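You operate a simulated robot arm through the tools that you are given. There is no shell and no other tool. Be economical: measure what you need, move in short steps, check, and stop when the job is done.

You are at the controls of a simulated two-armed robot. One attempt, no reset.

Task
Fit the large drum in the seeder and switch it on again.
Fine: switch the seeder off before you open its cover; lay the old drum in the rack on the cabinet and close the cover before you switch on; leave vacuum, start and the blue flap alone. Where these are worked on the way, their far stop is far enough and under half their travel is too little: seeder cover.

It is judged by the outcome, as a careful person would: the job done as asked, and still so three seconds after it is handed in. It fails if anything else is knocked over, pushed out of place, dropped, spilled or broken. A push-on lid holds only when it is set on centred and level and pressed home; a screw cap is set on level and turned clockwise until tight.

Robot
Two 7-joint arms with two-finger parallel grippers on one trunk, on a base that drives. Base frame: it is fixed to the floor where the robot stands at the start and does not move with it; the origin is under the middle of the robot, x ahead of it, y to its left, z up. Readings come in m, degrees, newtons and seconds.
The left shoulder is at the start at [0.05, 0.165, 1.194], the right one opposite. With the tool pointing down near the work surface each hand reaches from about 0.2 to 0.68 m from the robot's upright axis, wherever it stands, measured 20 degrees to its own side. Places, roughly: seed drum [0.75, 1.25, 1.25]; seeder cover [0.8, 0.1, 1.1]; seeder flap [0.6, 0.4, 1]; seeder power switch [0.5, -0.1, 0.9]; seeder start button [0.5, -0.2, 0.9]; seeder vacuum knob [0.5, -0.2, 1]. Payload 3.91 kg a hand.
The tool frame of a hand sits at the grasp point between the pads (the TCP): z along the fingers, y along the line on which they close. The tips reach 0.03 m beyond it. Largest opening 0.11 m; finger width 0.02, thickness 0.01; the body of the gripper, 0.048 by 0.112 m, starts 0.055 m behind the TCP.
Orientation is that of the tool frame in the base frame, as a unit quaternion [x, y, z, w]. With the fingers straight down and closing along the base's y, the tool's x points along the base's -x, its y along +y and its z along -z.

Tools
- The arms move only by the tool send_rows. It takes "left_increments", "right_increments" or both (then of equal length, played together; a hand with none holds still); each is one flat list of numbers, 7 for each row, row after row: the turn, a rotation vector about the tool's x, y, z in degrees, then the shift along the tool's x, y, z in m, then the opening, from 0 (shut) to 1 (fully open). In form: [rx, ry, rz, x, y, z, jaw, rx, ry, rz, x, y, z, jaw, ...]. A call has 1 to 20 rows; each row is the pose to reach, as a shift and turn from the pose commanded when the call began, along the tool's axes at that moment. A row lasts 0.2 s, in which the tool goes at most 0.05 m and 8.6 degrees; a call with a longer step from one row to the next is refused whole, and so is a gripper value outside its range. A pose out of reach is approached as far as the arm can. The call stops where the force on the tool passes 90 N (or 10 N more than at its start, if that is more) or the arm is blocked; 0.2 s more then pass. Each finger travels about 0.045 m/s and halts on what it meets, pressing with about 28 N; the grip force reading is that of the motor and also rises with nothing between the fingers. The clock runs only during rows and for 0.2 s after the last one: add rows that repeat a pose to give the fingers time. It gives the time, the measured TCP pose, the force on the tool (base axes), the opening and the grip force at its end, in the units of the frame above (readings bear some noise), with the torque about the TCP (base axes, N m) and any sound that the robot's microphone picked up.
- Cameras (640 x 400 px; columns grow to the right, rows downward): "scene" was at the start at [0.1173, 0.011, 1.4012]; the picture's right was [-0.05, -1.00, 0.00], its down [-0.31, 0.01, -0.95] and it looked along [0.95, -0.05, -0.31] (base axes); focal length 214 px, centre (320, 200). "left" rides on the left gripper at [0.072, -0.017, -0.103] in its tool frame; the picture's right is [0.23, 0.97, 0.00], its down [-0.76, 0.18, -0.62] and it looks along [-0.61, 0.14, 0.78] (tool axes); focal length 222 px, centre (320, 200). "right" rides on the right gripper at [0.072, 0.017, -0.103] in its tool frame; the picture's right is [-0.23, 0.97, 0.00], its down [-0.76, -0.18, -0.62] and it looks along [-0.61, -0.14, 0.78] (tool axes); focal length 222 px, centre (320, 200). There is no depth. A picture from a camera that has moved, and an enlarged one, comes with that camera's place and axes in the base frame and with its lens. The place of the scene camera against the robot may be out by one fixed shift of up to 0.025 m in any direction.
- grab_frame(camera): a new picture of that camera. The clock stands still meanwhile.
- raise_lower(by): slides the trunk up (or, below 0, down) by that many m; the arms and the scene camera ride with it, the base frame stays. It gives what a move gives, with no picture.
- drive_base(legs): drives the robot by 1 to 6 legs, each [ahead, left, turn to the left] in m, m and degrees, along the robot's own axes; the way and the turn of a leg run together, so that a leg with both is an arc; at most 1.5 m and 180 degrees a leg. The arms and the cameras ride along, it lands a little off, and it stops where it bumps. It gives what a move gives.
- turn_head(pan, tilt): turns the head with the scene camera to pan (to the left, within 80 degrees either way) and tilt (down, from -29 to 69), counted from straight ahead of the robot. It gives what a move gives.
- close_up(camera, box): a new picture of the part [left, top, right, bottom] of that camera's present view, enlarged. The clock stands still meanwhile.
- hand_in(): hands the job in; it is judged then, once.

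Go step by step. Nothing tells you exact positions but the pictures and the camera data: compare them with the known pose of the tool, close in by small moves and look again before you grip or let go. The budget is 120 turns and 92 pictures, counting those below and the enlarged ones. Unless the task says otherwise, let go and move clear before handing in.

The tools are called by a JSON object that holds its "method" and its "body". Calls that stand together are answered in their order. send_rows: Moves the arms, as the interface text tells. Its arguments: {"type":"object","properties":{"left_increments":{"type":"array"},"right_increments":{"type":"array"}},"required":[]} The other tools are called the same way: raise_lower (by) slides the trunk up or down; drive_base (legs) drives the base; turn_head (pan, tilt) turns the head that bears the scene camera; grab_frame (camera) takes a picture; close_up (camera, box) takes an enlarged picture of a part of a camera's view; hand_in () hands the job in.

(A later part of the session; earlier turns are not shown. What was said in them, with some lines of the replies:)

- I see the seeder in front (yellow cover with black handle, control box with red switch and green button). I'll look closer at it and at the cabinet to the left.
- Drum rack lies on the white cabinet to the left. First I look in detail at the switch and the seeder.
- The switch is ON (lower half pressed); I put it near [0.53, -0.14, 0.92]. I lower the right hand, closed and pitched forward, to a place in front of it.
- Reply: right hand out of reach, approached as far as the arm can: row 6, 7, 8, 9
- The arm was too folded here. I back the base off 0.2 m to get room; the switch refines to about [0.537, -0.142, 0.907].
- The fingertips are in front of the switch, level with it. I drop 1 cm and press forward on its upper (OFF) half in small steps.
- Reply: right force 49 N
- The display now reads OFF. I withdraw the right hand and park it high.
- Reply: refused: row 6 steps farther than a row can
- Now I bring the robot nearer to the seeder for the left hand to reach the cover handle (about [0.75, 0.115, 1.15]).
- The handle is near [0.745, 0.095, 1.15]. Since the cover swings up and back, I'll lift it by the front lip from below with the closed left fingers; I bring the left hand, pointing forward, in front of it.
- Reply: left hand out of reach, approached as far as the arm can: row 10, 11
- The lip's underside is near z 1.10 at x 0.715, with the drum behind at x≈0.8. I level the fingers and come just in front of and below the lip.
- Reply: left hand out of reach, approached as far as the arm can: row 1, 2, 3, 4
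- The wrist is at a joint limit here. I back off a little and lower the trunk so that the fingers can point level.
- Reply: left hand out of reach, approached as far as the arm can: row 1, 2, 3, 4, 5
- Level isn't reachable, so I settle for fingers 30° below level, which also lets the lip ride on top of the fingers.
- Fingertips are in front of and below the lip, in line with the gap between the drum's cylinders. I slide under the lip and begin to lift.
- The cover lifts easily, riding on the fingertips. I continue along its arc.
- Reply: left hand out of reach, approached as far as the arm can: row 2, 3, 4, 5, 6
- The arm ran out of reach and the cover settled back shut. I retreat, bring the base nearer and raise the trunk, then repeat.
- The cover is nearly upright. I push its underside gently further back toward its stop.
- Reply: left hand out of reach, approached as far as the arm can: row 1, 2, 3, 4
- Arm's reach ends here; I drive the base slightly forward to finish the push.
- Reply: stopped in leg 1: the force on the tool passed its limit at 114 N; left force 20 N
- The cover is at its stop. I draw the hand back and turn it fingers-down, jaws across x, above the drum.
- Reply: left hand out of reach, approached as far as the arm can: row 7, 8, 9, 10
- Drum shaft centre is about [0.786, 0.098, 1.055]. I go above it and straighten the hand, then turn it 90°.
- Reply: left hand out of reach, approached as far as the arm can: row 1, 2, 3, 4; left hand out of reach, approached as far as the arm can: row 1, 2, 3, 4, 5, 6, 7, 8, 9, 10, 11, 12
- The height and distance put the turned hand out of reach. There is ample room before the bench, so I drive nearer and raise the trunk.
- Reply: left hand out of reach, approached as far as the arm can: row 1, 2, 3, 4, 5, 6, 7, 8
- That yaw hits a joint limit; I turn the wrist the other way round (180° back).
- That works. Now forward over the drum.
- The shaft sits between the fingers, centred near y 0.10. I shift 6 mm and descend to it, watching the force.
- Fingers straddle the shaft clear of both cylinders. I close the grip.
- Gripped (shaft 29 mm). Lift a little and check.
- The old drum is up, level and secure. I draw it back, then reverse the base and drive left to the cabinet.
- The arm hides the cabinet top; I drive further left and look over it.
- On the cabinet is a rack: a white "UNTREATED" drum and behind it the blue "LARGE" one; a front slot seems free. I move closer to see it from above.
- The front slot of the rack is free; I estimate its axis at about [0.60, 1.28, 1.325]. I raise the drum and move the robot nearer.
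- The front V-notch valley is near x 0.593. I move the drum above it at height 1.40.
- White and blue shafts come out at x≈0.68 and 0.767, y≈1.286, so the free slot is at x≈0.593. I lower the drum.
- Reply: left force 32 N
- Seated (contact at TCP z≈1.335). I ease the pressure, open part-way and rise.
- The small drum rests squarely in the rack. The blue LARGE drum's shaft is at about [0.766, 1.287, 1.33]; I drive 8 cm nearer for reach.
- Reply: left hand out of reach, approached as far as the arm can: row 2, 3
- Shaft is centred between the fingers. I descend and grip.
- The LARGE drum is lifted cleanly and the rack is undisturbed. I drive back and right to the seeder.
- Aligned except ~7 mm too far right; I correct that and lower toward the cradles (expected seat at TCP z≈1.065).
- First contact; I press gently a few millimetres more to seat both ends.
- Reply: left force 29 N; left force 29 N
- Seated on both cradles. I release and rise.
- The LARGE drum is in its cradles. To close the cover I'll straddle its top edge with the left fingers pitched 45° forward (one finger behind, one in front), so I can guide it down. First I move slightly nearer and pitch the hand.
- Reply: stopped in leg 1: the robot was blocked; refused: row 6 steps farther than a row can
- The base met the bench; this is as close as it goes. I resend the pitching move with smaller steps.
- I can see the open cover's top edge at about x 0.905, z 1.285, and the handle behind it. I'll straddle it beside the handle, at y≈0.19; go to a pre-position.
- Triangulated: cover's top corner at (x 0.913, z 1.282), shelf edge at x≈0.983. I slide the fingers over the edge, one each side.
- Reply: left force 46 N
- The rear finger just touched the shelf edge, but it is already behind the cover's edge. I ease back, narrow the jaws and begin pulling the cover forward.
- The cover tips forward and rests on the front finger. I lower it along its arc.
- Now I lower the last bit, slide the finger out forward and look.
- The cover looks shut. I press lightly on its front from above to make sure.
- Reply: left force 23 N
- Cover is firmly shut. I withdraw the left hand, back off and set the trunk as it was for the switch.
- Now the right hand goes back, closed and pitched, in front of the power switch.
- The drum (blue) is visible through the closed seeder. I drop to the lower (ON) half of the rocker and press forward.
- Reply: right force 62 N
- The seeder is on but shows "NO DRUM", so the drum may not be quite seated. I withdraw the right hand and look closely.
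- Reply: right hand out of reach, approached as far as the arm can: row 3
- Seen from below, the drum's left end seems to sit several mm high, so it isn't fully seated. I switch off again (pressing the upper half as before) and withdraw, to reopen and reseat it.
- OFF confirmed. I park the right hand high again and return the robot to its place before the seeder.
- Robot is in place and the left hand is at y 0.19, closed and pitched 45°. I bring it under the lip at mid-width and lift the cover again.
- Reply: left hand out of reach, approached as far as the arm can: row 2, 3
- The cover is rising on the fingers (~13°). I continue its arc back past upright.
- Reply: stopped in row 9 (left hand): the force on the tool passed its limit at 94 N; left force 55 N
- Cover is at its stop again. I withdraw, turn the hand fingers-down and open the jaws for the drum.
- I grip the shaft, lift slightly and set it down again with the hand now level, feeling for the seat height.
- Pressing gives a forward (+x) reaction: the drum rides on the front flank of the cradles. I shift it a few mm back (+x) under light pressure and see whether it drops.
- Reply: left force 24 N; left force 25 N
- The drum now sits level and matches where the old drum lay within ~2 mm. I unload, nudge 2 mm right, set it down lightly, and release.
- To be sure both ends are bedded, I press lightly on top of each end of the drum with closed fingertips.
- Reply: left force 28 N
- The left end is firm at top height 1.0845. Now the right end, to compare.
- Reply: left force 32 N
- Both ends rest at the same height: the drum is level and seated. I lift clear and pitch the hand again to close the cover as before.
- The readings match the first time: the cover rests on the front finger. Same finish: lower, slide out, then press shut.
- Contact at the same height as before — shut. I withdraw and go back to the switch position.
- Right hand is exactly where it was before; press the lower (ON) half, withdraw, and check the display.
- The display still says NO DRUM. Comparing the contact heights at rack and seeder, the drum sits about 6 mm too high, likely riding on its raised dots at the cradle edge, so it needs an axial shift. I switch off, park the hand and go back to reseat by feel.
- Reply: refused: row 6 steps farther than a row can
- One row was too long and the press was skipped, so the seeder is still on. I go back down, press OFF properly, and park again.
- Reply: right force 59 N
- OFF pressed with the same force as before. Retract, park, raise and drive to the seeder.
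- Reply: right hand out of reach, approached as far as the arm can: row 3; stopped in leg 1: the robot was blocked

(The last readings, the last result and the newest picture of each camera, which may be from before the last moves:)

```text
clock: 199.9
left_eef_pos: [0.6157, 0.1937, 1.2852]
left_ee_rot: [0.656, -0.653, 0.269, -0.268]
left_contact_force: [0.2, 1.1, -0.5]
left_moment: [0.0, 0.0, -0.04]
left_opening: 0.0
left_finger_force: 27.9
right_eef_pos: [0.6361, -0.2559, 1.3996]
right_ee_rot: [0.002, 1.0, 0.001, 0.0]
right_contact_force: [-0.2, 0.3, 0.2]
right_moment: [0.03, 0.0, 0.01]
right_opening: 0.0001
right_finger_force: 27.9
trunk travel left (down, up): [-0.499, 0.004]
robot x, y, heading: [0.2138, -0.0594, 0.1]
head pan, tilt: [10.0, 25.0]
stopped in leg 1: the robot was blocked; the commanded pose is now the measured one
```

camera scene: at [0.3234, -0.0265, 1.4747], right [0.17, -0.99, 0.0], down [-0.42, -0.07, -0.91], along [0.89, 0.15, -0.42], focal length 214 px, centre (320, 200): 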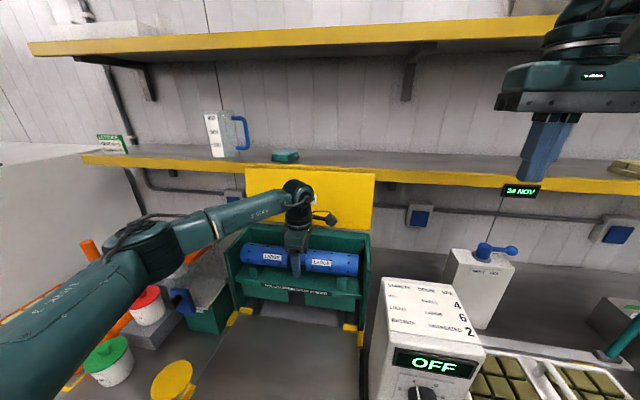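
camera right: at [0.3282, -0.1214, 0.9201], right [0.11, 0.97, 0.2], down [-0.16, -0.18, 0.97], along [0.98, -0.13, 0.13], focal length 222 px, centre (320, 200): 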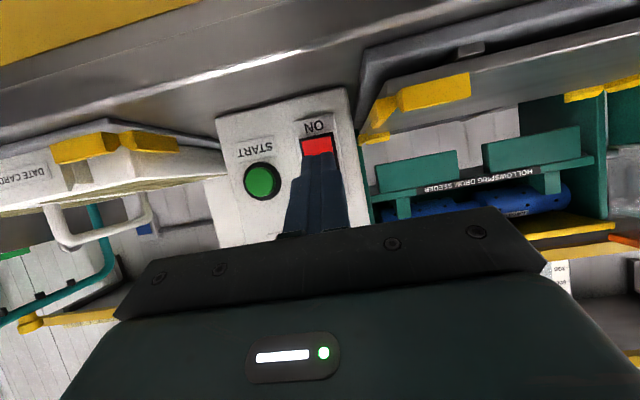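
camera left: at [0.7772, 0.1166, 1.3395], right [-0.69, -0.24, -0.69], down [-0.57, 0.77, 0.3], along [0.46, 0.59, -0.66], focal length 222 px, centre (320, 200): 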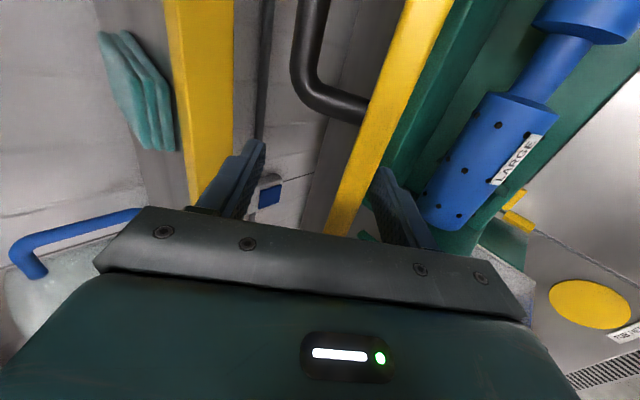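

{"method": "send_rows", "body": {"left_increments": [0, 0, 0, 0.02, 0.0346, 0.0163, 0, 0, 0, 0, 0.045, 0.0629, 0.0445, 0, 0, 0, 0, 0.068, 0.0877, 0.0764, 0, 0, 0, 0, 0.087, 0.11, 0.115, 0, 0, 0, 0, 0.0935, 0.1282, 0.1551, 0, 0, 0, 0, 0.0935, 0.1175, 0.1869, 0, 0, 0, 0, 0.0935, 0.0928, 0.2046, 0, 0, 0, 0, 0.0935, 0.0744, 0.1976, 0, 0, 0, 0, 0.0935, 0.0546, 0.182, 0, 0, 0, 0, 0.0935, 0.0355, 0.1671, 0]}}

{"method": "send_rows", "body": {"left_increments": [0, 0, 0, 0, -0.0417, -0.0233, 0, 0, 0, 0, 0, -0.0714, -0.0276, 0, 0, 0, 0, 0, -0.1018, -0.0255, 0, 0, 0, 0, 0, -0.1322, -0.0205, 0, 0, 0, 0, 0, -0.157, -0.0071, 0, 0, 0, 0, 0, -0.176, 0.0163, 0, 0, 0, 0, 0, -0.1874, 0.0403, 0, 0, 0, 0, 0, -0.198, 0.0551, 0, 0, 0, 0, 0, -0.206, 0.0635, 0]}}

```text
clock: 202.1
left_eef_pos: [0.7077, 0.1, 1.1423]
left_ee_rot: [0.656, -0.652, 0.268, -0.269]
left_contact_force: [-16.3, 4.0, 0.5]
left_moment: [0.01, 0.15, -0.06]
left_opening: 0.0
left_finger_force: 27.8
left hand out of reach, approached as far as the arm can: row 2, 3
right_eef_pos: [0.6336, -0.2557, 1.4001]
right_ee_rot: [0.001, 1.0, 0.001, 0.001]
right_contact_force: [0.4, 0.5, 1.0]
right_moment: [0.0, 0.04, -0.02]
right_opening: 0.0001
right_finger_force: 27.8
trunk travel left (down, up): [-0.499, 0.004]
robot x, y, heading: [0.2093, -0.0568, 0.2]
head pan, tilt: [10.0, 25.0]
```

```text
clock: 204.1
left_eef_pos: [0.8785, 0.1, 1.2441]
left_ee_rot: [0.658, -0.657, 0.26, -0.261]
left_contact_force: [-53.2, 6.3, 12.9]
left_moment: [0.06, 0.45, 0.1]
left_opening: 0.0
left_finger_force: 28.3
right_eef_pos: [0.6251, -0.2525, 1.4029]
right_ee_rot: [-0.002, 1.0, 0.0, 0.004]
right_contact_force: [-0.8, 0.0, 0.6]
right_moment: [0.04, 0.01, 0.02]
right_opening: 0.0002
right_finger_force: 27.6
trunk travel left (down, up): [-0.499, 0.004]
robot x, y, heading: [0.213, -0.0577, 0.3]
head pan, tilt: [10.0, 25.0]
stopped in row 9 (left hand): the force on the tool passed its limit at 94 N (the readings are from after the stop); the commanded pose is now the measured one
```

{"method": "send_rows", "body": {"left_increments": [0, 0, 0, 0, 0.0269, -0.0283, 0, 0, 0, 0, 0, 0.0481, -0.0636, 0, -8, 0, 0, 0, 0.0693, -0.099, 0.1, -16, 0, 0, 0, 0.0976, -0.1273, 0.3, -24, 0, 0, 0, 0.1329, -0.1343, 0.5, -32, 0, 0, 0, 0.1329, -0.1343, 0.7, -40, 0, 0, 0, 0.1329, -0.1343, 0.7, -43.3, 0, 0, 0, 0.1329, -0.1343, 0.7]}}

```text
clock: 205.9
left_eef_pos: [0.7025, 0.0987, 1.2426]
left_ee_rot: [0.708, -0.706, -0.005, 0.001]
left_contact_force: [-1.0, 0.2, 0.7]
left_moment: [-0.03, -0.05, 0.04]
left_opening: 0.077
left_finger_force: 0.1
right_eef_pos: [0.6364, -0.256, 1.3989]
right_ee_rot: [0.0, 1.0, 0.0, -0.001]
right_contact_force: [1.0, -0.2, 0.0]
right_moment: [0.01, 0.0, -0.01]
right_opening: 0.0
right_finger_force: 27.9
trunk travel left (down, up): [-0.499, 0.004]
robot x, y, heading: [0.2097, -0.0575, 0.3]
head pan, tilt: [10.0, 25.0]
```

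{"method": "send_rows", "body": {"left_increments": [0, 0.3, 0, 0, -0.045, 0, 0.7, 0, 0.3, 0, 0, -0.088, 0.02, 0.7, 0, 0.3, 0, 0, -0.088, 0.06, 0.7, 0, 0.3, 0, 0, -0.088, 0.1, 0.7, 0, 0.3, 0, 0, -0.088, 0.13, 0.7, 0, 0.3, 0, 0, -0.088, 0.155, 0.7, 0, 0.3, 0, 0, -0.088, 0.17, 0.7, 0, 0.3, 0, 0, -0.088, 0.1756, 0.7]}}

{"method": "send_rows", "body": {"left_increments": [0, 0, 0, 0, 0, 0, 0.3, 0, 0, 0, 0, 0, 0, 0, 0, 0, 0, 0, 0, 0, 0, 0, 0, 0, 0, 0, 0, 0, 0, 0, 0, 0, 0, 0, 0]}}

{"method": "send_rows", "body": {"left_increments": [0, 0, 0, 0, 0, -0.01, 0, 0, 0, 0, 0, 0, -0.02, 0, 0, 0, 0, -0.005, 0, -0.02, 0, 0, 0, 0, -0.005, 0, -0.02, 0]}}

{"method": "send_rows", "body": {"left_increments": [0, 0, 0, 0, 0, 0.01, 0, 0, 0, 0, 0, 0, 0.016, 0]}}

```text
clock: 207.7
left_eef_pos: [0.7902, 0.1006, 1.0677]
left_ee_rot: [0.708, -0.706, -0.002, 0.002]
left_contact_force: [-0.4, -0.2, 0.2]
left_moment: [0.0, 0.08, 0.0]
left_opening: 0.0772
left_finger_force: 0.1
right_eef_pos: [0.6359, -0.255, 1.4002]
right_ee_rot: [0.0, 1.0, 0.001, -0.001]
right_contact_force: [-0.2, 0.1, 0.1]
right_moment: [0.03, 0.02, -0.02]
right_opening: 0.0002
right_finger_force: 28.2
trunk travel left (down, up): [-0.499, 0.004]
robot x, y, heading: [0.2079, -0.0569, 0.4]
head pan, tilt: [10.0, 25.0]
```

```text
clock: 208.9
left_eef_pos: [0.7902, 0.1, 1.0666]
left_ee_rot: [0.708, -0.706, -0.002, 0.001]
left_contact_force: [2.7, -0.2, 1.3]
left_moment: [-0.02, -0.06, -0.15]
left_opening: 0.0282
left_finger_force: 27.6
right_eef_pos: [0.6361, -0.2547, 1.3993]
right_ee_rot: [0.0, 1.0, 0.0, -0.001]
right_contact_force: [0.4, -0.5, -0.5]
right_moment: [0.06, 0.01, -0.01]
right_opening: 0.0
right_finger_force: 27.6
trunk travel left (down, up): [-0.499, 0.004]
robot x, y, heading: [0.2121, -0.058, 0.1]
head pan, tilt: [10.0, 25.0]
```

```text
clock: 209.9
left_eef_pos: [0.7918, 0.1052, 1.0868]
left_ee_rot: [0.708, -0.706, -0.003, 0.002]
left_contact_force: [-0.1, -0.3, -3.4]
left_moment: [-0.02, 0.03, 0.01]
left_opening: 0.0283
left_finger_force: 28.2
right_eef_pos: [0.6362, -0.2541, 1.3989]
right_ee_rot: [-0.001, 1.0, 0.001, -0.001]
right_contact_force: [-0.5, 0.2, -0.5]
right_moment: [0.0, -0.04, 0.0]
right_opening: 0.0
right_finger_force: 28.4
trunk travel left (down, up): [-0.499, 0.004]
robot x, y, heading: [0.2117, -0.0541, -0.0]
head pan, tilt: [10.0, 25.0]
```

```text
clock: 210.5
left_eef_pos: [0.7898, 0.1051, 1.0711]
left_ee_rot: [0.708, -0.706, -0.003, 0.003]
left_contact_force: [0.0, -0.2, -2.8]
left_moment: [0.02, 0.02, -0.02]
left_opening: 0.0281
left_finger_force: 28.3
right_eef_pos: [0.6363, -0.2551, 1.3994]
right_ee_rot: [0.0, 1.0, 0.001, 0.0]
right_contact_force: [-0.4, 0.3, 0.2]
right_moment: [0.02, -0.01, -0.01]
right_opening: 0.0
right_finger_force: 27.7
trunk travel left (down, up): [-0.499, 0.004]
robot x, y, heading: [0.2121, -0.0558, 0.2]
head pan, tilt: [10.0, 25.0]
```

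I shifted the drum 5 mm left while lifted; now I lower in 2 mm steps and watch for where it takes load (gripped at 1.0666).

{"method": "send_rows", "body": {"left_increments": [0, 0, 0, 0, 0, 0.002, 0]}}

{"method": "send_rows", "body": {"left_increments": [0, 0, 0, 0, 0, 0.002, 0]}}

{"method": "send_rows", "body": {"left_increments": [0, 0, 0, 0, 0, 0.002, 0]}}

{"method": "send_rows", "body": {"left_increments": [0, 0, 0, 0, 0, 0.002, 0]}}

```text
clock: 210.9
left_eef_pos: [0.7907, 0.1049, 1.0686]
left_ee_rot: [0.709, -0.706, -0.003, 0.003]
left_contact_force: [0.3, 0.2, -3.2]
left_moment: [-0.01, -0.03, -0.02]
left_opening: 0.0282
left_finger_force: 27.2
right_eef_pos: [0.6362, -0.2546, 1.3979]
right_ee_rot: [0.0, 1.0, 0.001, -0.002]
right_contact_force: [-1.0, 0.9, -0.8]
right_moment: [0.0, 0.02, -0.02]
right_opening: 0.0
right_finger_force: 27.6
trunk travel left (down, up): [-0.499, 0.004]
robot x, y, heading: [0.2145, -0.0542, 0.5]
head pan, tilt: [10.0, 25.0]
```

```text
clock: 211.3
left_eef_pos: [0.7894, 0.1064, 1.0674]
left_ee_rot: [0.709, -0.706, -0.001, 0.002]
left_contact_force: [1.2, 0.4, 0.5]
left_moment: [0.46, 0.05, -0.13]
left_opening: 0.0284
left_finger_force: 28.2
right_eef_pos: [0.6359, -0.2551, 1.3991]
right_ee_rot: [0.0, 1.0, 0.001, -0.001]
right_contact_force: [0.9, -0.1, -0.6]
right_moment: [0.03, 0.0, -0.02]
right_opening: 0.0
right_finger_force: 28.4
trunk travel left (down, up): [-0.499, 0.004]
robot x, y, heading: [0.2092, -0.0527, 0.6]
head pan, tilt: [10.0, 25.0]
```

```text
clock: 211.7
left_eef_pos: [0.7903, 0.1053, 1.0669]
left_ee_rot: [0.709, -0.705, 0.0, 0.001]
left_contact_force: [4.0, 0.7, 10.4]
left_moment: [0.54, 0.1, -0.15]
left_opening: 0.0282
left_finger_force: 28.2
right_eef_pos: [0.6351, -0.2541, 1.3989]
right_ee_rot: [0.0, 1.0, 0.001, -0.001]
right_contact_force: [0.3, 0.3, -0.2]
right_moment: [0.0, -0.02, -0.01]
right_opening: 0.0
right_finger_force: 27.8
trunk travel left (down, up): [-0.499, 0.004]
robot x, y, heading: [0.212, -0.0563, 0.3]
head pan, tilt: [10.0, 25.0]
```

```text
clock: 212.1
left_eef_pos: [0.7911, 0.1055, 1.0672]
left_ee_rot: [0.709, -0.705, 0.001, 0.0]
left_contact_force: [8.9, 2.5, 23.6]
left_moment: [0.23, -0.07, -0.14]
left_opening: 0.0281
left_finger_force: 27.8
right_eef_pos: [0.6337, -0.2551, 1.3997]
right_ee_rot: [0.001, 1.0, 0.001, 0.0]
right_contact_force: [-0.3, -0.1, 0.7]
right_moment: [0.0, 0.02, 0.01]
right_opening: 0.0
right_finger_force: 27.9
trunk travel left (down, up): [-0.499, 0.004]
robot x, y, heading: [0.2154, -0.0527, 0.3]
head pan, tilt: [10.0, 25.0]
```

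The seat height doesn't depend on the axial position, and it's ~6 mm above the old drum's: it probably needs pressing home. I recentre, release, then press straight down on the shaft with closed fingertips.

{"method": "send_rows", "body": {"left_increments": [0, 0, 0, 0, 0, -0.012, 0, 0, 0, 0, 0.004, -0.002, -0.012, 0, 0, 0, 0, 0.004, -0.002, -0.004, 0, 0, 0, 0, 0.004, -0.002, -0.004, 0.3, 0, 0, 0, 0.004, -0.002, -0.004, 0.6, 0, 0, 0, 0.004, -0.002, -0.004, 0.7, 0, 0, 0, 0.004, -0.002, -0.03, 0.7, 0, 0, 0, 0.004, -0.002, -0.055, 0.7, 0, 0, 0, 0.004, -0.002, -0.075, 0.4, 0, 0, 0, 0.004, -0.002, -0.075, 0.1, 0, 0, 0, 0.004, -0.002, -0.075, 0, 0, 0, 0, 0.004, -0.002, -0.075, 0, 0, 0, 0, 0.004, -0.002, -0.055, 0, 0, 0, 0, 0.004, -0.002, -0.042, 0]}}

{"method": "send_rows", "body": {"left_increments": [0, 0, 0, 0, 0, 0.004, 0, 0, 0, 0, 0, 0, 0.008, 0, 0, 0, 0, 0, 0, 0.011, 0]}}

```text
clock: 215.1
left_eef_pos: [0.7921, 0.101, 1.1041]
left_ee_rot: [0.708, -0.706, -0.003, 0.002]
left_contact_force: [-0.1, 0.8, -0.9]
left_moment: [0.02, 0.03, -0.05]
left_opening: 0.0
left_finger_force: 28.0
right_eef_pos: [0.6354, -0.2551, 1.3992]
right_ee_rot: [0.0, 1.0, 0.001, -0.001]
right_contact_force: [-0.4, 0.1, -0.8]
right_moment: [-0.05, -0.03, -0.02]
right_opening: 0.0002
right_finger_force: 27.8
trunk travel left (down, up): [-0.499, 0.004]
robot x, y, heading: [0.2086, -0.0582, 0.4]
head pan, tilt: [10.0, 25.0]
```

```text
clock: 215.9
left_eef_pos: [0.7919, 0.1017, 1.0992]
left_ee_rot: [0.709, -0.705, 0.003, 0.0]
left_contact_force: [2.0, 3.0, 28.4]
left_moment: [0.19, -0.16, -0.06]
left_opening: 0.0
left_finger_force: 28.0
right_eef_pos: [0.6339, -0.2551, 1.4007]
right_ee_rot: [0.0, 1.0, 0.0, 0.0]
right_contact_force: [-0.6, 0.2, -0.8]
right_moment: [0.0, 0.01, 0.0]
right_opening: 0.0002
right_finger_force: 28.1
trunk travel left (down, up): [-0.499, 0.004]
robot x, y, heading: [0.2107, -0.0567, 0.3]
head pan, tilt: [10.0, 25.0]
```

In contact at 28 N. I press further, stepwise.

{"method": "send_rows", "body": {"left_increments": [0, 0, 0, 0, 0, 0.004, 0, 0, 0, 0, 0, 0, 0.007, 0]}}

{"method": "send_rows", "body": {"left_increments": [0, 0, 0, 0, 0, 0.003, 0, 0, 0, 0, 0, 0, 0.005, 0]}}

{"method": "send_rows", "body": {"left_increments": [0, 0, 0, 0, 0, 0.002, 0, 0, 0, 0, 0, 0, 0.003, 0]}}

```text
clock: 216.5
left_eef_pos: [0.7917, 0.1007, 1.0998]
left_ee_rot: [0.709, -0.705, 0.006, -0.003]
left_contact_force: [3.6, 8.1, 52.0]
left_moment: [0.49, -0.29, -0.2]
left_opening: 0.0001
left_finger_force: 27.7
right_eef_pos: [0.6317, -0.2558, 1.4015]
right_ee_rot: [0.0, 1.0, 0.001, 0.002]
right_contact_force: [0.1, 0.0, 0.3]
right_moment: [-0.01, 0.02, -0.02]
right_opening: 0.0
right_finger_force: 27.7
trunk travel left (down, up): [-0.499, 0.004]
robot x, y, heading: [0.2119, -0.0551, 0.3]
head pan, tilt: [10.0, 25.0]
```

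```text
clock: 217.1
left_eef_pos: [0.7915, 0.1002, 1.1005]
left_ee_rot: [0.708, -0.706, 0.011, -0.005]
left_contact_force: [1.8, 11.8, 66.9]
left_moment: [0.8, -0.31, -0.38]
left_opening: 0.0
left_finger_force: 28.5
right_eef_pos: [0.6293, -0.2552, 1.4026]
right_ee_rot: [-0.001, 1.0, 0.001, 0.003]
right_contact_force: [0.0, -0.8, -0.3]
right_moment: [0.01, 0.03, 0.02]
right_opening: 0.0
right_finger_force: 28.1
trunk travel left (down, up): [-0.499, 0.004]
robot x, y, heading: [0.2144, -0.0565, 0.5]
head pan, tilt: [10.0, 25.0]
```

```text
clock: 217.7
left_eef_pos: [0.7909, 0.1011, 1.0978]
left_ee_rot: [0.709, -0.705, 0.013, -0.006]
left_contact_force: [-1.0, 16.3, 77.5]
left_moment: [0.98, -0.31, -0.29]
left_opening: 0.0
left_finger_force: 28.0
right_eef_pos: [0.6281, -0.2554, 1.4022]
right_ee_rot: [-0.001, 1.0, 0.001, 0.003]
right_contact_force: [-0.4, 0.3, -0.1]
right_moment: [0.0, 0.0, -0.05]
right_opening: 0.0001
right_finger_force: 28.6
trunk travel left (down, up): [-0.499, 0.004]
robot x, y, heading: [0.2153, -0.0523, 0.3]
head pan, tilt: [10.0, 25.0]
```

There is no clip; the drum is bottomed. The remaining doubt is axial position: my camera estimates put the old drum's centre ~3–4 mm further left. I regrip, shift it 4.5 mm left, and release.

{"method": "send_rows", "body": {"left_increments": [0, 0, 0, 0, 0, -0.025, 0, 0, 0, 0, 0, 0, -0.035, 0.3, 0, 0, 0, 0, 0, -0.035, 0.6, 0, 0, 0, 0, 0, -0.035, 0.7, 0, 0, 0, 0, 0, -0.035, 0.7, 0, 0, 0, 0, 0, -0.01, 0.7, 0, 0, 0, 0, 0, 0.0118, 0.7, 0, 0, 0, 0, 0, 0.0118, 0.3, 0, 0, 0, 0, 0, 0.0118, 0, 0, 0, 0, 0, 0, 0.0118, 0, 0, 0, 0, 0, 0, 0.0118, 0, 0, 0, 0, 0, 0, 0.0118, 0, 0, 0, 0, 0, 0, 0.0018, 0, 0, 0, 0, -0.0045, 0, 0.0018, 0, 0, 0, 0, -0.0045, 0, 0.0085, 0, 0, 0, 0, -0.0045, 0, 0.0128, 0]}}

{"method": "send_rows", "body": {"left_increments": [0, 0, 0, 0, 0, -0.001, 0.2, 0, 0, 0, 0, 0, -0.001, 0.5, 0, 0, 0, 0, 0, -0.001, 0.7, 0, 0, 0, 0, 0, -0.001, 0.7, 0, 0, 0, 0, 0, -0.03, 0.7, 0, 0, 0, 0, 0, -0.048, 0.7]}}

```text
clock: 221.1
left_eef_pos: [0.7934, 0.1048, 1.0685]
left_ee_rot: [0.708, -0.706, 0.0, 0.001]
left_contact_force: [0.4, 0.5, 8.2]
left_moment: [0.2, 0.08, -0.19]
left_opening: 0.0286
left_finger_force: 28.1
right_eef_pos: [0.635, -0.2552, 1.4003]
right_ee_rot: [0.0, 1.0, 0.001, -0.001]
right_contact_force: [0.2, 0.0, -0.4]
right_moment: [0.01, -0.03, -0.02]
right_opening: 0.0
right_finger_force: 28.1
trunk travel left (down, up): [-0.499, 0.004]
robot x, y, heading: [0.2112, -0.0579, 0.1]
head pan, tilt: [10.0, 25.0]
```

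```text
clock: 222.5
left_eef_pos: [0.7939, 0.1044, 1.1157]
left_ee_rot: [0.708, -0.706, -0.002, 0.004]
left_contact_force: [-0.2, 0.4, -0.1]
left_moment: [-0.03, 0.01, -0.01]
left_opening: 0.0769
left_finger_force: 0.1
right_eef_pos: [0.636, -0.2553, 1.3981]
right_ee_rot: [0.001, 1.0, 0.001, -0.001]
right_contact_force: [-0.5, 0.8, -0.3]
right_moment: [0.02, 0.02, 0.01]
right_opening: 0.0001
right_finger_force: 28.3
trunk travel left (down, up): [-0.499, 0.004]
robot x, y, heading: [0.2148, -0.0597, 0.1]
head pan, tilt: [10.0, 25.0]
```

Released. Now closing again with the same, proven moves.

{"method": "send_rows", "body": {"left_increments": [0, 0, 0, 0, 0, -0.04, 0.7, 0, 0, 0, 0, 0, -0.08, 0.7, 0, 0, 0, 0, 0.02, -0.12, 0.7, 7, 0, 0, -0.012, 0.04, -0.145, 0.7, 14, 0, 0, -0.028, 0.065, -0.17, 0.8, 21, 0, 0, -0.045, 0.09, -0.195, 0.9, 28, 0, 0, -0.062, 0.11, -0.215, 0.95, 35, 0, 0, -0.078, 0.131, -0.2345, 0.95, 41, 0, 0, -0.088, 0.131, -0.2345, 0.95, 45, 0, 0, -0.088, 0.131, -0.2345, 0.95]}}

{"method": "send_rows", "body": {"left_increments": [0, 0, 0, 0.002, -0.0235, 0.0285, 0.95, 0, 0, 0, 0.002, -0.047, 0.057, 0.95, 0, 0, 0, 0.002, -0.0705, 0.0853, 0.95, 0, 0, 0, 0.002, -0.094, 0.1138, 0.95, 0, 0, 0, 0.002, -0.094, 0.144, 0.95]}}

```text
clock: 224.7
left_eef_pos: [0.6625, 0.1919, 1.3495]
left_ee_rot: [0.655, -0.653, 0.268, -0.269]
left_contact_force: [-0.6, 0.2, -0.1]
left_moment: [0.02, 0.01, -0.03]
left_opening: 0.1045
left_finger_force: 0.0
right_eef_pos: [0.6354, -0.2543, 1.3994]
right_ee_rot: [0.001, 1.0, 0.001, -0.001]
right_contact_force: [-0.5, -0.4, -0.1]
right_moment: [-0.04, 0.04, 0.01]
right_opening: 0.0
right_finger_force: 28.0
trunk travel left (down, up): [-0.499, 0.004]
robot x, y, heading: [0.2135, -0.0542, 0.4]
head pan, tilt: [10.0, 25.0]
```

```text
clock: 225.9
left_eef_pos: [0.8325, 0.1922, 1.3114]
left_ee_rot: [0.655, -0.653, 0.267, -0.27]
left_contact_force: [0.0, 0.2, -0.1]
left_moment: [0.01, -0.03, 0.0]
left_opening: 0.1045
left_finger_force: 0.2
right_eef_pos: [0.6365, -0.2541, 1.3979]
right_ee_rot: [0.0, 1.0, 0.001, -0.001]
right_contact_force: [0.5, -0.2, -0.7]
right_moment: [0.01, 0.01, -0.02]
right_opening: 0.0002
right_finger_force: 28.2
trunk travel left (down, up): [-0.499, 0.004]
robot x, y, heading: [0.2105, -0.0609, 0.3]
head pan, tilt: [10.0, 25.0]
```

Pose repeats exactly. I complete the insertion, then pull the cover over and lower it.

{"method": "send_rows", "body": {"left_increments": [0, 0, 0, 0, 0.001, 0.03, 0.95, 0, 0, 0, 0, 0.001, 0.06, 0.95, 0, 0, 0, 0, 0.001, 0.0775, 0.95]}}

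{"method": "send_rows", "body": {"left_increments": [0, 0, 0, 0, 0, 0, 0.85, 0, 0, 0, 0, 0, 0, 0.7, 0, 0, 0, 0, 0, 0, 0.65, 0, 0, 0, 0, 0.01, -0.01, 0.65, 0, 0, 0, 0, 0.02, -0.02, 0.65, 0, 0, 0, 0, 0.0297, -0.0283, 0.65, 0, 0, 0, 0, 0.0297, -0.0283, 0.65, 0, 0, 0, 0, 0.048, -0.04, 0.65, 0, 0, 0, 0, 0.0665, -0.0523, 0.65, 0, 0, 0, 0, 0.082, -0.058, 0.65, 0, 0, 0, 0, 0.0983, -0.0629, 0.65, 0, 0, 0, 0, 0.112, -0.0629, 0.65, 0, 0, 0, 0, 0.1266, -0.0629, 0.65, 0, 0, 0, 0, 0.1407, -0.0559, 0.65]}}

```text
clock: 226.7
left_eef_pos: [0.8856, 0.1921, 1.2567]
left_ee_rot: [0.655, -0.653, 0.268, -0.269]
left_contact_force: [0.0, 0.1, 0.4]
left_moment: [-0.01, 0.02, 0.0]
left_opening: 0.1043
left_finger_force: 0.1
right_eef_pos: [0.6362, -0.2549, 1.3994]
right_ee_rot: [-0.001, 1.0, 0.001, -0.001]
right_contact_force: [0.3, -0.7, 0.3]
right_moment: [-0.02, 0.0, 0.01]
right_opening: 0.0002
right_finger_force: 27.9
trunk travel left (down, up): [-0.499, 0.004]
robot x, y, heading: [0.2153, -0.0574, 0.3]
head pan, tilt: [10.0, 25.0]
```

```text
clock: 229.7
left_eef_pos: [0.7453, 0.1921, 1.1984]
left_ee_rot: [0.655, -0.653, 0.268, -0.269]
left_contact_force: [-1.4, 0.1, -2.8]
left_moment: [0.0, 0.04, -0.01]
left_opening: 0.0729
left_finger_force: 1.2
right_eef_pos: [0.6355, -0.254, 1.3988]
right_ee_rot: [0.001, 1.0, 0.001, -0.001]
right_contact_force: [0.2, -0.3, 0.6]
right_moment: [-0.02, 0.03, 0.0]
right_opening: 0.0001
right_finger_force: 27.7
trunk travel left (down, up): [-0.499, 0.004]
robot x, y, heading: [0.2105, -0.0533, 0.5]
head pan, tilt: [10.0, 25.0]
```

The cover rests on the finger again. Lower, slide out, press shut.

{"method": "send_rows", "body": {"left_increments": [0, 0, 0, 0, 0.011, 0.007, 0.65, 0, 0, 0, 0, 0.021, 0.014, 0.65, 0, 0, 0, 0, 0.04, -0.005, 0.65, 0, 0, 0, 0, 0.06, -0.024, 0.65, 0, 0, 0, 0, 0.078, -0.042, 0.65, 0, 0, 0, 0, 0.05, -0.07, 0.4, 0, 0, 0, 0, 0.015, -0.1, 0.2, 0, 0, 0, 0, -0.015, -0.13, 0]}}

{"method": "send_rows", "body": {"left_increments": [0, 0, 0, 0, 0.01, 0.045, 0, 0, 0, 0, 0, 0.025, 0.08, 0, 0, 0, 0, 0, 0.04, 0.11, 0, 0, 0, 0, 0, 0.055, 0.13, 0, 0, 0, 0, 0, 0.067, 0.145, 0, 0, 0, 0, 0, 0.071, 0.149, 0, 0, 0, 0, 0, 0.076, 0.154, 0, 0, 0, 0, 0, 0.08, 0.158, 0]}}

{"method": "send_rows", "body": {"left_increments": [0, 0, 0, 0, -0.005, -0.03, 0, 0, 0, 0, 0, -0.015, -0.07, 0, 0, 0, 0, 0, -0.025, -0.11, 0, 0, 0, 0, 0, -0.03, -0.15, 0, 0, 0, 0, 0, -0.035, -0.18, 0]}}

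{"method": "drive_base", "body": {"legs": [[-0.41, 0.06, 0]]}}

{"method": "raise_lower", "body": {"by": -0.085}}

```text
clock: 231.5
left_eef_pos: [0.664, 0.1895, 1.3005]
left_ee_rot: [0.656, -0.653, 0.268, -0.268]
left_contact_force: [-0.6, 0.7, -0.1]
left_moment: [0.0, 0.0, 0.01]
left_opening: 0.0027
left_finger_force: 0.0
right_eef_pos: [0.6356, -0.255, 1.3987]
right_ee_rot: [0.0, 1.0, 0.0, 0.0]
right_contact_force: [0.8, 0.0, -0.2]
right_moment: [-0.01, 0.03, -0.01]
right_opening: 0.0
right_finger_force: 28.2
trunk travel left (down, up): [-0.499, 0.004]
robot x, y, heading: [0.2139, -0.0586, 0.0]
head pan, tilt: [10.0, 25.0]
```

```text
clock: 233.3
left_eef_pos: [0.7174, 0.1916, 1.1361]
left_ee_rot: [0.654, -0.652, 0.27, -0.272]
left_contact_force: [-0.7, 1.5, 11.3]
left_moment: [0.03, -0.13, 0.0]
left_opening: 0.0
left_finger_force: 27.7
right_eef_pos: [0.6342, -0.2557, 1.4002]
right_ee_rot: [0.0, 1.0, 0.0, 0.0]
right_contact_force: [0.3, -0.8, 0.0]
right_moment: [0.01, -0.01, -0.01]
right_opening: 0.0
right_finger_force: 28.0
trunk travel left (down, up): [-0.499, 0.004]
robot x, y, heading: [0.2142, -0.0554, 0.4]
head pan, tilt: [10.0, 25.0]
```

```text
clock: 234.5
left_eef_pos: [0.6161, 0.1922, 1.2881]
left_ee_rot: [0.655, -0.653, 0.268, -0.269]
left_contact_force: [-0.1, -0.2, -0.4]
left_moment: [0.01, 0.04, 0.0]
left_opening: 0.0002
left_finger_force: 28.3
right_eef_pos: [0.6355, -0.2556, 1.3987]
right_ee_rot: [0.001, 1.0, 0.0, -0.001]
right_contact_force: [-0.1, 0.1, -0.2]
right_moment: [-0.01, 0.01, 0.02]
right_opening: 0.0001
right_finger_force: 28.0
trunk travel left (down, up): [-0.499, 0.004]
robot x, y, heading: [0.2118, -0.0543, 0.0]
head pan, tilt: [10.0, 25.0]
```

```text
clock: 237.0
left_eef_pos: [0.2085, 0.2496, 1.288]
left_ee_rot: [0.658, -0.65, 0.267, -0.27]
left_contact_force: [0.0, 0.2, 0.1]
left_moment: [0.0, -0.01, 0.01]
left_opening: 0.0
left_finger_force: 27.8
right_eef_pos: [0.2315, -0.1968, 1.3985]
right_ee_rot: [-0.004, 1.0, 0.001, -0.002]
right_contact_force: [-1.1, -0.2, 0.1]
right_moment: [0.0, -0.01, -0.01]
right_opening: 0.0
right_finger_force: 28.0
trunk travel left (down, up): [-0.499, 0.004]
robot x, y, heading: [-0.1974, -0.0005, 1.0]
head pan, tilt: [10.0, 25.0]
```

```text
clock: 238.2
left_eef_pos: [0.208, 0.2504, 1.2027]
left_ee_rot: [0.659, -0.65, 0.267, -0.27]
left_contact_force: [-0.8, 0.5, -0.1]
left_moment: [-0.01, 0.01, -0.01]
left_opening: 0.0
left_finger_force: 27.9
right_eef_pos: [0.2305, -0.1969, 1.3136]
right_ee_rot: [-0.004, 1.0, 0.001, -0.001]
right_contact_force: [-0.2, -0.9, 0.2]
right_moment: [0.0, -0.02, -0.04]
right_opening: 0.0001
right_finger_force: 27.8
trunk travel left (down, up): [-0.414, 0.089]
robot x, y, heading: [-0.1942, 0.0002, 0.7]
head pan, tilt: [10.0, 25.0]
```

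{"method": "send_rows", "body": {"right_increments": [0, -5.5, 0, -0.019, 0.005, 0.035, 0, 0, -11, 0, -0.038, 0.01, 0.07, 0, 0, -16.5, 0, -0.057, 0.015, 0.105, 0, 0, -22, 0, -0.076, 0.02, 0.14, 0, 0, -27.5, 0, -0.095, 0.025, 0.175, 0, 0, -33, 0, -0.115, 0.03, 0.21, 0, 0, -38.5, 0, -0.135, 0.035, 0.245, 0, 0, -44, 0, -0.155, 0.04, 0.28, 0, 0, -49.5, 0, -0.175, 0.045, 0.315, 0, 0, -55, 0, -0.198, 0.05, 0.35, 0, 0, -60, 0, -0.224, 0.055, 0.3836, 0, 0, -60, 0, -0.224, 0.055, 0.3836, 0]}}

```text
clock: 240.8
left_eef_pos: [0.2104, 0.2473, 1.2022]
left_ee_rot: [0.659, -0.65, 0.267, -0.269]
left_contact_force: [0.2, -1.4, 0.4]
left_moment: [0.01, -0.02, -0.01]
left_opening: 0.0003
left_finger_force: 27.9
right_eef_pos: [0.4548, -0.1419, 0.9305]
right_ee_rot: [-0.003, 0.866, 0.004, 0.5]
right_contact_force: [0.0, -0.3, 0.0]
right_moment: [0.01, -0.01, -0.02]
right_opening: 0.0
right_finger_force: 27.9
trunk travel left (down, up): [-0.414, 0.089]
robot x, y, heading: [-0.1948, 0.0007, 0.6]
head pan, tilt: [10.0, 25.0]
```

Right hand is in place at the switch. I press ON, withdraw, wait several seconds, then use the last picture.

{"method": "send_rows", "body": {"right_increments": [0, 0, 0, 0.0205, 0, 0.0115, 0, 0, 0, 0, 0.0055, 0, 0.0375, 0, 0, 0, 0, -0.0005, 0, 0.0479, 0, 0, 0, 0, -0.0045, 0, 0.0548, 0, 0, 0, 0, -0.0065, 0, 0.0583, 0, 0, 0, 0, 0.0055, 0, 0.0375, 0, 0, 0, 0, 0.0205, 0, 0.0115, 0, 0, 0, 0, 0.03, 0, -0.03, 0, 0, 0, 0, 0.035, 0, -0.06, 0]}}

{"method": "send_rows", "body": {"right_increments": [0, 0, 0, 0, 0, 0, 0, 0, 0, 0, 0, 0, 0, 0, 0, 0, 0, 0, 0, 0, 0, 0, 0, 0, 0, 0, 0, 0, 0, 0, 0, 0, 0, 0, 0, 0, 0, 0, 0, 0, 0, 0, 0, 0, 0, 0, 0, 0, 0, 0, 0, 0, 0, 0, 0, 0, 0, 0, 0, 0, 0, 0, 0, 0, 0, 0, 0, 0, 0, 0, 0, 0, 0, 0, 0, 0, 0, 0, 0, 0, 0, 0, 0, 0, 0, 0, 0, 0, 0, 0, 0, 0, 0, 0, 0, 0, 0, 0, 0, 0, 0, 0, 0, 0, 0, 0, 0, 0, 0, 0, 0, 0, 0, 0, 0, 0, 0, 0, 0, 0, 0, 0, 0, 0, 0, 0, 0, 0, 0, 0, 0, 0, 0, 0, 0, 0, 0, 0, 0, 0]}}

{"method": "close_up", "body": {"camera": "scene", "box": [270, 150, 450, 270]}}

```text
clock: 242.8
left_eef_pos: [0.2095, 0.2494, 1.2024]
left_ee_rot: [0.659, -0.65, 0.268, -0.269]
left_contact_force: [0.2, 0.6, -0.3]
left_moment: [-0.01, 0.0, -0.02]
left_opening: 0.0003
left_finger_force: 27.8
right_eef_pos: [0.3852, -0.1416, 0.9299]
right_ee_rot: [-0.001, 0.868, -0.001, 0.497]
right_contact_force: [-0.9, -0.2, -0.2]
right_moment: [0.0, 0.02, -0.01]
right_opening: 0.0001
right_finger_force: 28.2
trunk travel left (down, up): [-0.414, 0.089]
robot x, y, heading: [-0.1977, -0.0021, 0.7]
head pan, tilt: [10.0, 25.0]
```

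```text
clock: 247.0
left_eef_pos: [0.2091, 0.2504, 1.2032]
left_ee_rot: [0.658, -0.65, 0.267, -0.269]
left_contact_force: [0.1, 0.3, -0.1]
left_moment: [0.0, 0.0, -0.01]
left_opening: 0.0001
left_finger_force: 28.3
right_eef_pos: [0.3857, -0.1406, 0.9293]
right_ee_rot: [-0.002, 0.868, 0.0, 0.496]
right_contact_force: [0.1, 0.4, 0.2]
right_moment: [-0.01, 0.0, -0.02]
right_opening: 0.0001
right_finger_force: 27.7
trunk travel left (down, up): [-0.414, 0.089]
robot x, y, heading: [-0.1953, -0.0016, 0.8]
head pan, tilt: [10.0, 25.0]
```

```text
3.33 times, centred on (360, 210) of scene
camera zoom: at [-0.08, 0.0316, 1.3897], right [0.19, -0.98, 0.0], down [-0.42, -0.08, -0.91], along [0.89, 0.17, -0.42], focal length 715 px, centre (187, 167)
```

zoom: 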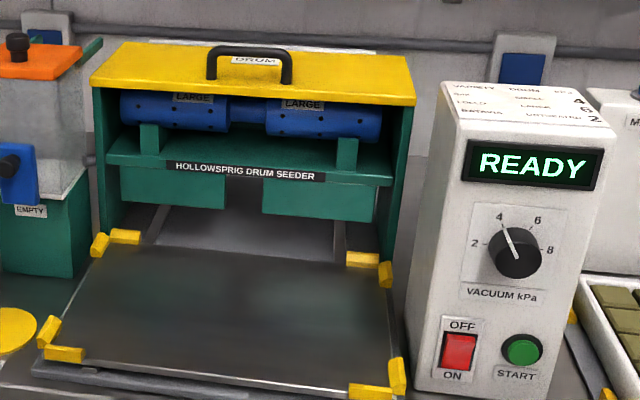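

READY is showing, with the large drum in, the cover closed and both hands clear. I hand in.

{"method": "hand_in", "body": {}}

```text
The job is handed in.
```

The large drum is in the seeder, the cover is closed, and the seeder is on and showing READY. The old small drum lies in the front slot of the rack on the cabinet. I did not touch vacuum, start or the blue flap.

It took three tries to seat the drum. The display first read NO DRUM twice. Each time I switched the seeder off, reopened the cover, shifted the drum a few millimetres and closed it before switching on again. The second switch-off was not confirmed in a picture; the press felt the same as the earlier ones.

While driving in close the robot's base came up against the bench twice. A fingertip also pressed briefly on the shelf edge. I saw nothing move from either.
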